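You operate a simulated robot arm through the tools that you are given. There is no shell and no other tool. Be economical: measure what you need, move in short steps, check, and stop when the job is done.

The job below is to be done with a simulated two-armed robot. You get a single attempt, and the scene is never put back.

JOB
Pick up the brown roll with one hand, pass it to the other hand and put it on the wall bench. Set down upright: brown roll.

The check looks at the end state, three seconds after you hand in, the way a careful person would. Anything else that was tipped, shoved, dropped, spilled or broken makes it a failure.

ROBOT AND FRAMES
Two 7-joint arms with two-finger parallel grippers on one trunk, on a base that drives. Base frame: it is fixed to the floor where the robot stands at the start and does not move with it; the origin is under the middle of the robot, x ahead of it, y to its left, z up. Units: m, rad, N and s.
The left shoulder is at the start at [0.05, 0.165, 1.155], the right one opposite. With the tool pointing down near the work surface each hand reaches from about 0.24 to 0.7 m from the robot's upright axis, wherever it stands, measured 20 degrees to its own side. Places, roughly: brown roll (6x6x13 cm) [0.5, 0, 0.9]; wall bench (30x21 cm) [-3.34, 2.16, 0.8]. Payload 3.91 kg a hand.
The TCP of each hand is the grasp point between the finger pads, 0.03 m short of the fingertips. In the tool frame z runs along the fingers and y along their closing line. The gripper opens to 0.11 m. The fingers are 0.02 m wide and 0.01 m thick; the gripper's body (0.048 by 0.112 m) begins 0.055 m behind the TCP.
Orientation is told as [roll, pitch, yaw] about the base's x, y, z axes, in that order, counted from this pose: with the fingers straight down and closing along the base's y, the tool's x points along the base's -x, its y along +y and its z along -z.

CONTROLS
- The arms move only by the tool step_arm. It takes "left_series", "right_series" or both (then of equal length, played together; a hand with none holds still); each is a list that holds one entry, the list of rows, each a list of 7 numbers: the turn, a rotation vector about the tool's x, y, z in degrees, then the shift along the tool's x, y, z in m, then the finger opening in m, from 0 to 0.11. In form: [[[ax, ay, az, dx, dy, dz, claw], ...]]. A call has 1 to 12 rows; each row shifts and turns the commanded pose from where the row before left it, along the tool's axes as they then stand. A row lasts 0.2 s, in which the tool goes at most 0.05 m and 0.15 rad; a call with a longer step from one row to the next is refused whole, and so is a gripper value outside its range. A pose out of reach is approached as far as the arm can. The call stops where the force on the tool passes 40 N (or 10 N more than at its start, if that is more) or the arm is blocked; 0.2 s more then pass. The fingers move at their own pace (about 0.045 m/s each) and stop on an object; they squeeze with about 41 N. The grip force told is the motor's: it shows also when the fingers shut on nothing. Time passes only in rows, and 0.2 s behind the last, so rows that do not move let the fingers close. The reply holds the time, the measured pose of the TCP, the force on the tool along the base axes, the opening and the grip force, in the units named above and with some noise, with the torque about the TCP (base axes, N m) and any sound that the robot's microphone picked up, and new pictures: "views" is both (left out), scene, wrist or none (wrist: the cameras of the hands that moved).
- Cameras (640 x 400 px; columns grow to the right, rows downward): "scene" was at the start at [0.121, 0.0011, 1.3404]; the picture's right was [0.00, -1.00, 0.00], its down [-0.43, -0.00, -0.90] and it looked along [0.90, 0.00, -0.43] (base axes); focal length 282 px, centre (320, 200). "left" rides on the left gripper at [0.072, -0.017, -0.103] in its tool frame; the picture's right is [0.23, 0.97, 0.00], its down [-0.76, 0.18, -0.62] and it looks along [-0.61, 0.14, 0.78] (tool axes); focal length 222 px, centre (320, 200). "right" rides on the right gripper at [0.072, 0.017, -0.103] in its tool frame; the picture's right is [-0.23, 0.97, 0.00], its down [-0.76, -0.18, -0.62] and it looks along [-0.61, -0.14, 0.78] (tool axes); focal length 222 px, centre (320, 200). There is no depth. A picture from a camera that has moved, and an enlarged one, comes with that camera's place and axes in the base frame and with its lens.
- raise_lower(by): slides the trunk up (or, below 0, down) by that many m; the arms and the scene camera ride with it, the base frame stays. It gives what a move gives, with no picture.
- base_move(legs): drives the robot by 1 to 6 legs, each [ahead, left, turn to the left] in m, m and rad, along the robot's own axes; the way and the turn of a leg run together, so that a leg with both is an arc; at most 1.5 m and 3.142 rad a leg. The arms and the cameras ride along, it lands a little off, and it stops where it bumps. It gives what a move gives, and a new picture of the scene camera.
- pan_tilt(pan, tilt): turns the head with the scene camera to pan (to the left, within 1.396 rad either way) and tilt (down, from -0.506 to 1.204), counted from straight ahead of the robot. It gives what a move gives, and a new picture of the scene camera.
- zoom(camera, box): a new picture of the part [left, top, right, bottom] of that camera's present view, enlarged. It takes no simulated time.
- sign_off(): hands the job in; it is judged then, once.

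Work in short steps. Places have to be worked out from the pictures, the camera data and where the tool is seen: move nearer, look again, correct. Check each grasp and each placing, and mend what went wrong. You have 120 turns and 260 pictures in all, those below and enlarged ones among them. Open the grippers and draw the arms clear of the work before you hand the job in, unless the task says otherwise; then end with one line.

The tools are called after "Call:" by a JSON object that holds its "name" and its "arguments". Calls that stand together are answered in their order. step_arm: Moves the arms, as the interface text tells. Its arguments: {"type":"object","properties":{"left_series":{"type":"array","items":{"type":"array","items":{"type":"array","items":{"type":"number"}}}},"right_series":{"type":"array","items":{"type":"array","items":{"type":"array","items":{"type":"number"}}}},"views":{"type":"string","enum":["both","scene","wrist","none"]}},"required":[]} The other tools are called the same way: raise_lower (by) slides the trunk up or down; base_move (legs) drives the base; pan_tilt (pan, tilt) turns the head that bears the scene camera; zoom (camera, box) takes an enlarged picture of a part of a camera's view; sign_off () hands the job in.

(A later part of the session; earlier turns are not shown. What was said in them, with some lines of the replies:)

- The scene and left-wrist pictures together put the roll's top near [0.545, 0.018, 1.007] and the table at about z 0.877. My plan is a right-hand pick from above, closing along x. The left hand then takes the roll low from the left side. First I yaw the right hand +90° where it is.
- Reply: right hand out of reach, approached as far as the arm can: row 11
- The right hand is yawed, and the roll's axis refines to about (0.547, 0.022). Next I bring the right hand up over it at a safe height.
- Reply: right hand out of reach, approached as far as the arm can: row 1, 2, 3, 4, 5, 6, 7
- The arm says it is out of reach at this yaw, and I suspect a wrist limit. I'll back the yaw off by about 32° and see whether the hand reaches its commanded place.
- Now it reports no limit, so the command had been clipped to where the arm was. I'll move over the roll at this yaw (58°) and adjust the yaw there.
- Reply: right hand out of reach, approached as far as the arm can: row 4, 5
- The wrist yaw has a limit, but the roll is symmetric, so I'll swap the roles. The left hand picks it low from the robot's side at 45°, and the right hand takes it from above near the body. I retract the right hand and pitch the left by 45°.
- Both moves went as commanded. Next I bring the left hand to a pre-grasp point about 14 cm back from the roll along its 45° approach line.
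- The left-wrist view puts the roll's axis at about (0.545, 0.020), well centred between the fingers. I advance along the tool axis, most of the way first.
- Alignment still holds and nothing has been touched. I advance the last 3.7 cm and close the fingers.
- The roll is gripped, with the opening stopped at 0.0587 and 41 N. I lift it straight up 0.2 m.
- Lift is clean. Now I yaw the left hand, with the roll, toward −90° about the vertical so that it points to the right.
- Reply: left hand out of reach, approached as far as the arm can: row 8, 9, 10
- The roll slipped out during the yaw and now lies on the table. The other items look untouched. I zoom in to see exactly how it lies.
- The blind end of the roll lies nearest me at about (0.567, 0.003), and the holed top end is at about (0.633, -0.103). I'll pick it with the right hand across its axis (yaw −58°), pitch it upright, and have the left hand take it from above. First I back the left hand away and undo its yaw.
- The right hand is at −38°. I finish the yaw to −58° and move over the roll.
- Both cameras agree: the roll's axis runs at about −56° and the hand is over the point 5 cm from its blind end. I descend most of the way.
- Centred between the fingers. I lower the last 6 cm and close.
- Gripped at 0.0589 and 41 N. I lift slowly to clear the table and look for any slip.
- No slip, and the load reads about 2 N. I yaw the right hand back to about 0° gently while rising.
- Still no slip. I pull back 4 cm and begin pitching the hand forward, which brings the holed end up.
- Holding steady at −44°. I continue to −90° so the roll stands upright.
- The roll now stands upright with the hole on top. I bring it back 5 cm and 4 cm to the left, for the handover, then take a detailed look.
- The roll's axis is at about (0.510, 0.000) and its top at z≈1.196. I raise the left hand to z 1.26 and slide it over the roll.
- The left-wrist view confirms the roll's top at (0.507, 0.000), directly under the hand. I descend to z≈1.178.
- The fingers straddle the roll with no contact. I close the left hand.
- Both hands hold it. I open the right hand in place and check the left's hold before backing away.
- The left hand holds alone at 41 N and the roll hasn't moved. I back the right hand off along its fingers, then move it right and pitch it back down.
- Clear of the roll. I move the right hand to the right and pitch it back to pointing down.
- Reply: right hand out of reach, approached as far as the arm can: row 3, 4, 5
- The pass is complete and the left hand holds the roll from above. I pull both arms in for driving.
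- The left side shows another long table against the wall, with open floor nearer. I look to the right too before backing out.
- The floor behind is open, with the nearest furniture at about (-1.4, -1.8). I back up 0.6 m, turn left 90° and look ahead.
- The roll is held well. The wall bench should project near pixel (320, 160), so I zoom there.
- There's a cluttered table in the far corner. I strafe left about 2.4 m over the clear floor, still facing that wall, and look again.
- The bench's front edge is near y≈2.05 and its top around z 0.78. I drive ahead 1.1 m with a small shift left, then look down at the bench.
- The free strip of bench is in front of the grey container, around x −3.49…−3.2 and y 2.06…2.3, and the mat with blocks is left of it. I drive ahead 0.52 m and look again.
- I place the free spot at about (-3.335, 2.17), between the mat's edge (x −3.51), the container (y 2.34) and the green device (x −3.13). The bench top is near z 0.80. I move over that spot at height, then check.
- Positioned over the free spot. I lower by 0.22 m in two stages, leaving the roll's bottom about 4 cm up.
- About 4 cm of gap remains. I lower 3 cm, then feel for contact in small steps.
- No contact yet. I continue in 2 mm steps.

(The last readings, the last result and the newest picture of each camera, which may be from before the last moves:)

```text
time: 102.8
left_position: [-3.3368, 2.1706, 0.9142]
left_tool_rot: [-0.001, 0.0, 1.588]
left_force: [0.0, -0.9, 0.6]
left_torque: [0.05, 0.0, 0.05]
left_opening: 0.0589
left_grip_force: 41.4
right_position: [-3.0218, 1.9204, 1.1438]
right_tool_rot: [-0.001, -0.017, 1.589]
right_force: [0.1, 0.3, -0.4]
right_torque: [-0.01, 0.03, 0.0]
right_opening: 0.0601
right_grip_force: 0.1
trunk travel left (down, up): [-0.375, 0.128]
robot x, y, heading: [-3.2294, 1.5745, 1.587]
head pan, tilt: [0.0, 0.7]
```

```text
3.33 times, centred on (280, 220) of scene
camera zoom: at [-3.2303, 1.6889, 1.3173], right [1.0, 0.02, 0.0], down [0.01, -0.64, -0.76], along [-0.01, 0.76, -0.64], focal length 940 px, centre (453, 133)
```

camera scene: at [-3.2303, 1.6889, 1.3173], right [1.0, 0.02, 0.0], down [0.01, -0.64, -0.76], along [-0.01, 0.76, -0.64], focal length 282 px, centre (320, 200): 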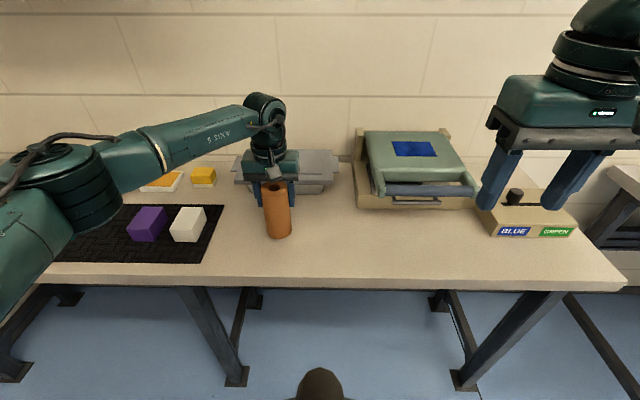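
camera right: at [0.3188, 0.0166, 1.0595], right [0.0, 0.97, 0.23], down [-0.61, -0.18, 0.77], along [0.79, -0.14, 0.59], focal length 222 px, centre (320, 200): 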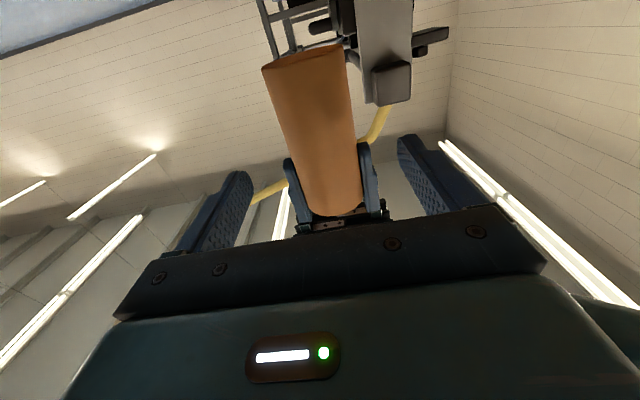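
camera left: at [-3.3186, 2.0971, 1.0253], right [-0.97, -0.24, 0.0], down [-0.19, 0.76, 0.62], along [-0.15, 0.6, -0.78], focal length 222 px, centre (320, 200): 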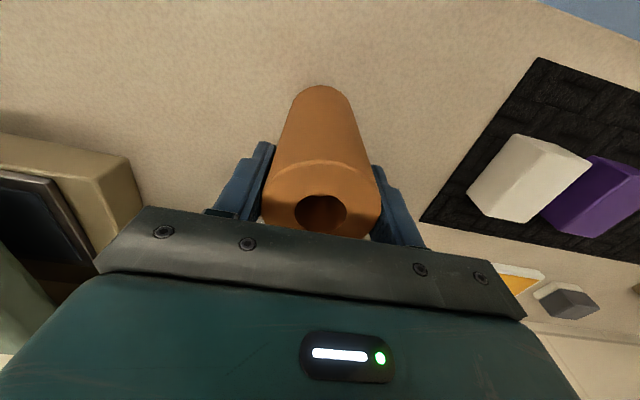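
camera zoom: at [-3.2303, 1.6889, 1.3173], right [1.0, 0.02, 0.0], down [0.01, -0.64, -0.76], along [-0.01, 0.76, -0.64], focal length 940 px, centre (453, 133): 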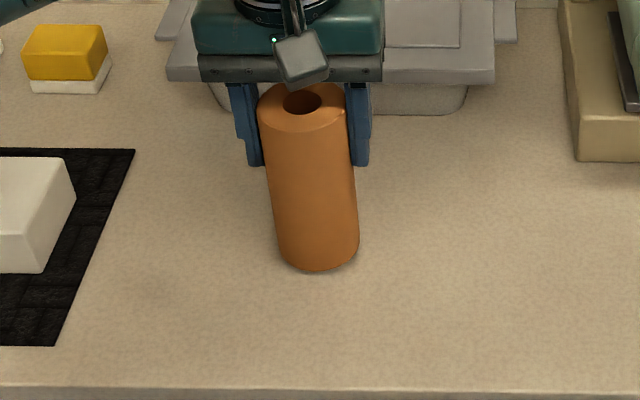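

Nearly touching. I go on in 1 mm steps until the force shows contact.

Call:
{"name": "step_arm", "arguments": {"left_series": [[[0, 0, 0, 0, 0, 0.001, 0.03], [0, 0, 0, 0, 0, 0.001, 0.03], [0, 0, 0, 0, 0, 0.001, 0.03], [0, 0, 0, 0, 0, 0.001, 0.03], [0, 0, 0, 0, 0, 0, 0.03]]], "views": "none"}}

```text
time: 104.0
left_position: [-3.3369, 2.1706, 0.9092]
left_tool_rot: [0.001, 0.0, 1.587]
left_force: [0.2, 0.8, 0.4]
left_torque: [0.04, -0.05, -0.01]
left_opening: 0.0588
left_grip_force: 40.4
right_position: [-3.0214, 1.9214, 1.1424]
right_tool_rot: [0.0, -0.017, 1.59]
right_force: [0.5, 0.5, -0.3]
right_torque: [-0.02, -0.01, -0.02]
right_opening: 0.0602
right_grip_force: 0.1
trunk travel left (down, up): [-0.375, 0.128]
robot x, y, heading: [-3.2253, 1.569, 1.582]
head pan, tilt: [0.0, 0.7]
```

Call:
{"name": "step_arm", "arguments": {"left_series": [[[0, 0, 0, 0, 0, 0.001, 0.03], [0, 0, 0, 0, 0, 0.001, 0.03], [0, 0, 0, 0, 0, 0.001, 0.03], [0, 0, 0, 0, 0, 0.001, 0.03], [0, 0, 0, 0, 0, 0, 0.03]]], "views": "none"}}

Call:
{"name": "zoom", "arguments": {"camera": "scene", "box": [220, 160, 340, 280]}}

```text
time: 105.2
left_position: [-3.3361, 2.1703, 0.9087]
left_tool_rot: [-0.001, -0.002, 1.586]
left_force: [-0.5, -1.1, 5.9]
left_torque: [0.03, 0.11, 0.01]
left_opening: 0.0586
left_grip_force: 40.7
right_position: [-3.0206, 1.9211, 1.1426]
right_tool_rot: [0.001, -0.018, 1.59]
right_force: [1.5, -0.6, 0.5]
right_torque: [0.01, -0.02, -0.03]
right_opening: 0.0597
right_grip_force: 0.0
trunk travel left (down, up): [-0.375, 0.128]
robot x, y, heading: [-3.2282, 1.5719, 1.589]
head pan, tilt: [0.0, 0.7]
```

```text
3.33 times, centred on (280, 220) of scene
camera zoom: at [-3.2303, 1.6882, 1.3175], right [1.0, 0.02, 0.0], down [0.01, -0.64, -0.77], along [-0.01, 0.77, -0.64], focal length 940 px, centre (453, 133)
```

zoom: 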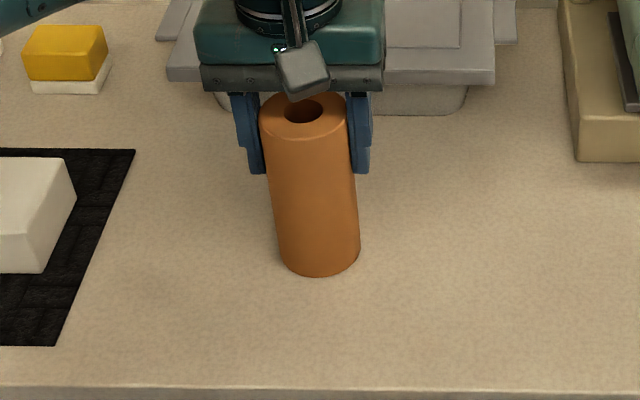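

The 5.9 N upward force shows the roll resting on the bench. I open the left hand in place and watch.

Call:
{"name": "step_arm", "arguments": {"left_series": [[[0, 0, 0, 0, 0, -0.001, 0.055], [0, 0, 0, 0, 0, 0, 0.065], [0, 0, 0, 0, 0, 0, 0.08], [0, 0, 0, 0, 0, 0, 0.095], [0, 0, 0, 0, 0, 0, 0.095], [0, 0, 0, 0, 0, 0, 0.095]]]}}

```text
time: 106.6
left_position: [-3.3376, 2.1691, 0.9072]
left_tool_rot: [0.0, -0.001, 1.589]
left_force: [0.2, 0.0, -0.3]
left_torque: [-0.01, -0.01, -0.03]
left_opening: 0.095
left_grip_force: 0.1
right_position: [-3.0209, 1.9211, 1.1432]
right_tool_rot: [-0.001, -0.018, 1.59]
right_force: [0.5, 0.7, -0.7]
right_torque: [-0.01, 0.0, 0.01]
right_opening: 0.06
right_grip_force: 0.0
trunk travel left (down, up): [-0.375, 0.128]
robot x, y, heading: [-3.2287, 1.575, 1.586]
head pan, tilt: [0.0, 0.7]
camera scene: at [-3.2303, 1.6888, 1.3174], right [1.0, 0.02, 0.0], down [0.01, -0.64, -0.76], along [-0.01, 0.76, -0.64], focal length 282 px, centre (320, 200)
camera left: at [-3.3186, 2.097, 1.0102], right [-0.97, -0.24, 0.0], down [-0.19, 0.76, 0.62], along [-0.15, 0.6, -0.78], focal length 222 px, centre (320, 200)
```

scene: 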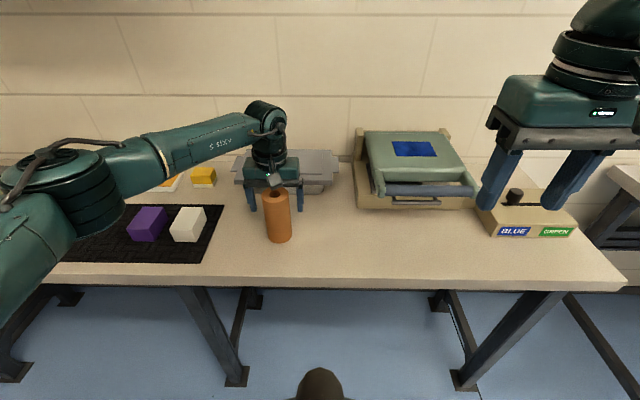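
left: 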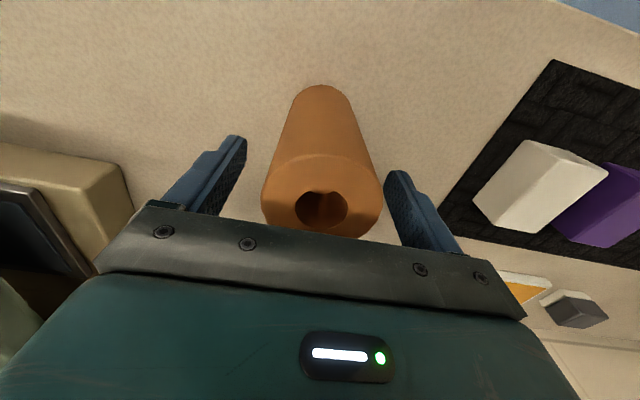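

The roll stands by itself, with both fingers clear of it. I raise the left hand straight up.

Call:
{"name": "step_arm", "arguments": {"left_series": [[[0, 0, 0, 0, 0, -0.01, 0.1], [0, 0, 0, 0, 0, -0.02, 0.1], [0, 0, 0, 0, 0, -0.03, 0.1], [0, 0, 0, 0, 0, -0.04, 0.1], [0, 0, 0, 0, 0, -0.04, 0.1], [0, 0, 0, 0, 0, -0.04, 0.1], [0, 0, 0, 0, 0, -0.04, 0.1], [0, 0, 0, 0, 0, -0.04, 0.1], [0, 0, 0, 0.04, 0, 0, 0.1], [0, 0, 0, 0.04, 0, 0, 0.1], [0, 0, 0, 0.04, 0, 0, 0.1], [0, 0, 0, 0.04, 0, 0, 0.1]]], "views": "scene"}}

Call:
{"name": "zoom", "arguments": {"camera": "scene", "box": [160, 120, 400, 300]}}

```text
time: 109.2
left_position: [-3.3329, 2.0103, 1.1691]
left_tool_rot: [-0.001, -0.001, 1.589]
left_force: [-0.7, 0.2, 0.9]
left_torque: [0.0, -0.01, 0.03]
left_opening: 0.1002
left_grip_force: 0.1
right_position: [-3.021, 1.9207, 1.143]
right_tool_rot: [0.001, -0.018, 1.591]
right_force: [-0.2, -0.3, -0.8]
right_torque: [0.0, 0.01, 0.0]
right_opening: 0.0601
right_grip_force: 0.1
trunk travel left (down, up): [-0.375, 0.128]
robot x, y, heading: [-3.2297, 1.573, 1.585]
head pan, tilt: [0.0, 0.7]
camera scene: at [-3.2303, 1.6884, 1.3174], right [1.0, 0.02, 0.0], down [0.01, -0.64, -0.77], along [-0.01, 0.77, -0.64], focal length 282 px, centre (320, 200)
```

scene: 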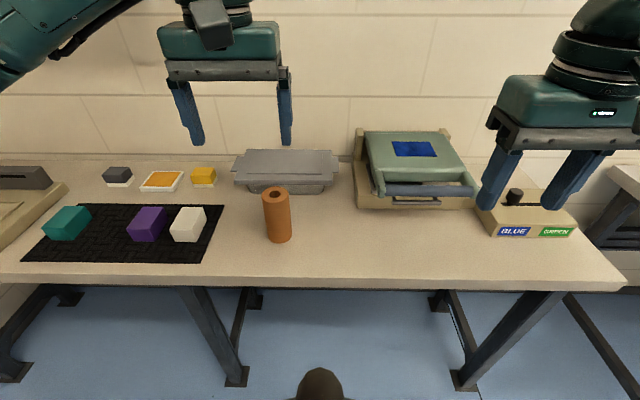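

```text
2.22 times, centred on (280, 210) of scene
camera zoom: at [-3.2303, 1.6884, 1.3174], right [1.0, 0.02, 0.0], down [0.01, -0.64, -0.77], along [-0.01, 0.77, -0.64], focal length 626 px, centre (409, 178)
```

zoom: 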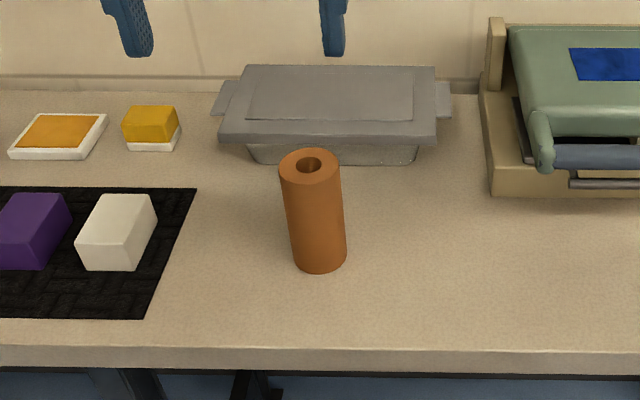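

The roll stands upright on the bench and its neighbours haven't moved. I open the right gripper fully and back the base away so both arms are clear.

Call:
{"name": "step_arm", "arguments": {"right_series": [[[0, 0, 0, 0, 0, 0, 0.1], [0, 0, 0, 0, 0, 0, 0.1], [0, 0, 0, 0, 0, 0, 0.1]]], "views": "none"}}

Call:
{"name": "base_move", "arguments": {"legs": [[-0.35, 0, 0]]}}

```text
time: 110.0
left_position: [-3.3336, 2.0104, 1.1682]
left_tool_rot: [0.0, 0.0, 1.587]
left_force: [-0.1, 0.1, 0.2]
left_torque: [-0.01, 0.0, -0.01]
left_opening: 0.0999
left_grip_force: 0.1
right_position: [-3.0204, 1.9215, 1.1431]
right_tool_rot: [-0.001, -0.017, 1.59]
right_force: [-0.6, 0.7, -0.1]
right_torque: [-0.02, 0.03, 0.0]
right_opening: 0.1
right_grip_force: 0.0
trunk travel left (down, up): [-0.375, 0.128]
robot x, y, heading: [-3.2272, 1.5726, 1.589]
head pan, tilt: [0.0, 0.7]
```

```text
time: 112.3
left_position: [-3.3281, 1.6636, 1.169]
left_tool_rot: [0.001, 0.001, 1.586]
left_force: [-0.5, -0.1, 0.9]
left_torque: [0.01, 0.0, 0.02]
left_opening: 0.1001
left_grip_force: 0.0
right_position: [-3.016, 1.5746, 1.1438]
right_tool_rot: [0.0, -0.017, 1.591]
right_force: [-0.7, -0.4, 0.4]
right_torque: [-0.02, 0.04, -0.03]
right_opening: 0.1001
right_grip_force: 0.0
trunk travel left (down, up): [-0.375, 0.128]
robot x, y, heading: [-3.2231, 1.2271, 1.592]
head pan, tilt: [0.0, 0.7]
camera scene: at [-3.2248, 1.342, 1.3174], right [1.0, 0.02, 0.0], down [0.01, -0.64, -0.77], along [-0.01, 0.77, -0.64], focal length 282 px, centre (320, 200)
```

scene: 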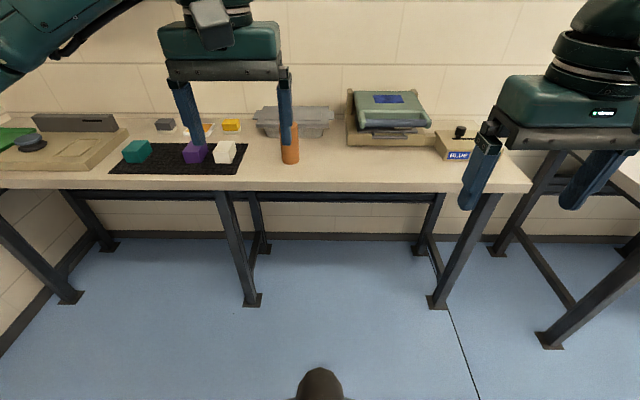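

The roll is standing upright on the bench, both grippers are open, and the arms are clear. I hand the job in.

Call:
{"name": "sign_off", "arguments": {}}

```text
The job is handed in.
```

The brown roll stands upright, hole up, on the wall bench after passing from the right hand to the left; on my first pick it slipped from the left hand and fell about 20 cm onto the work table, and I saw nothing else disturbed.
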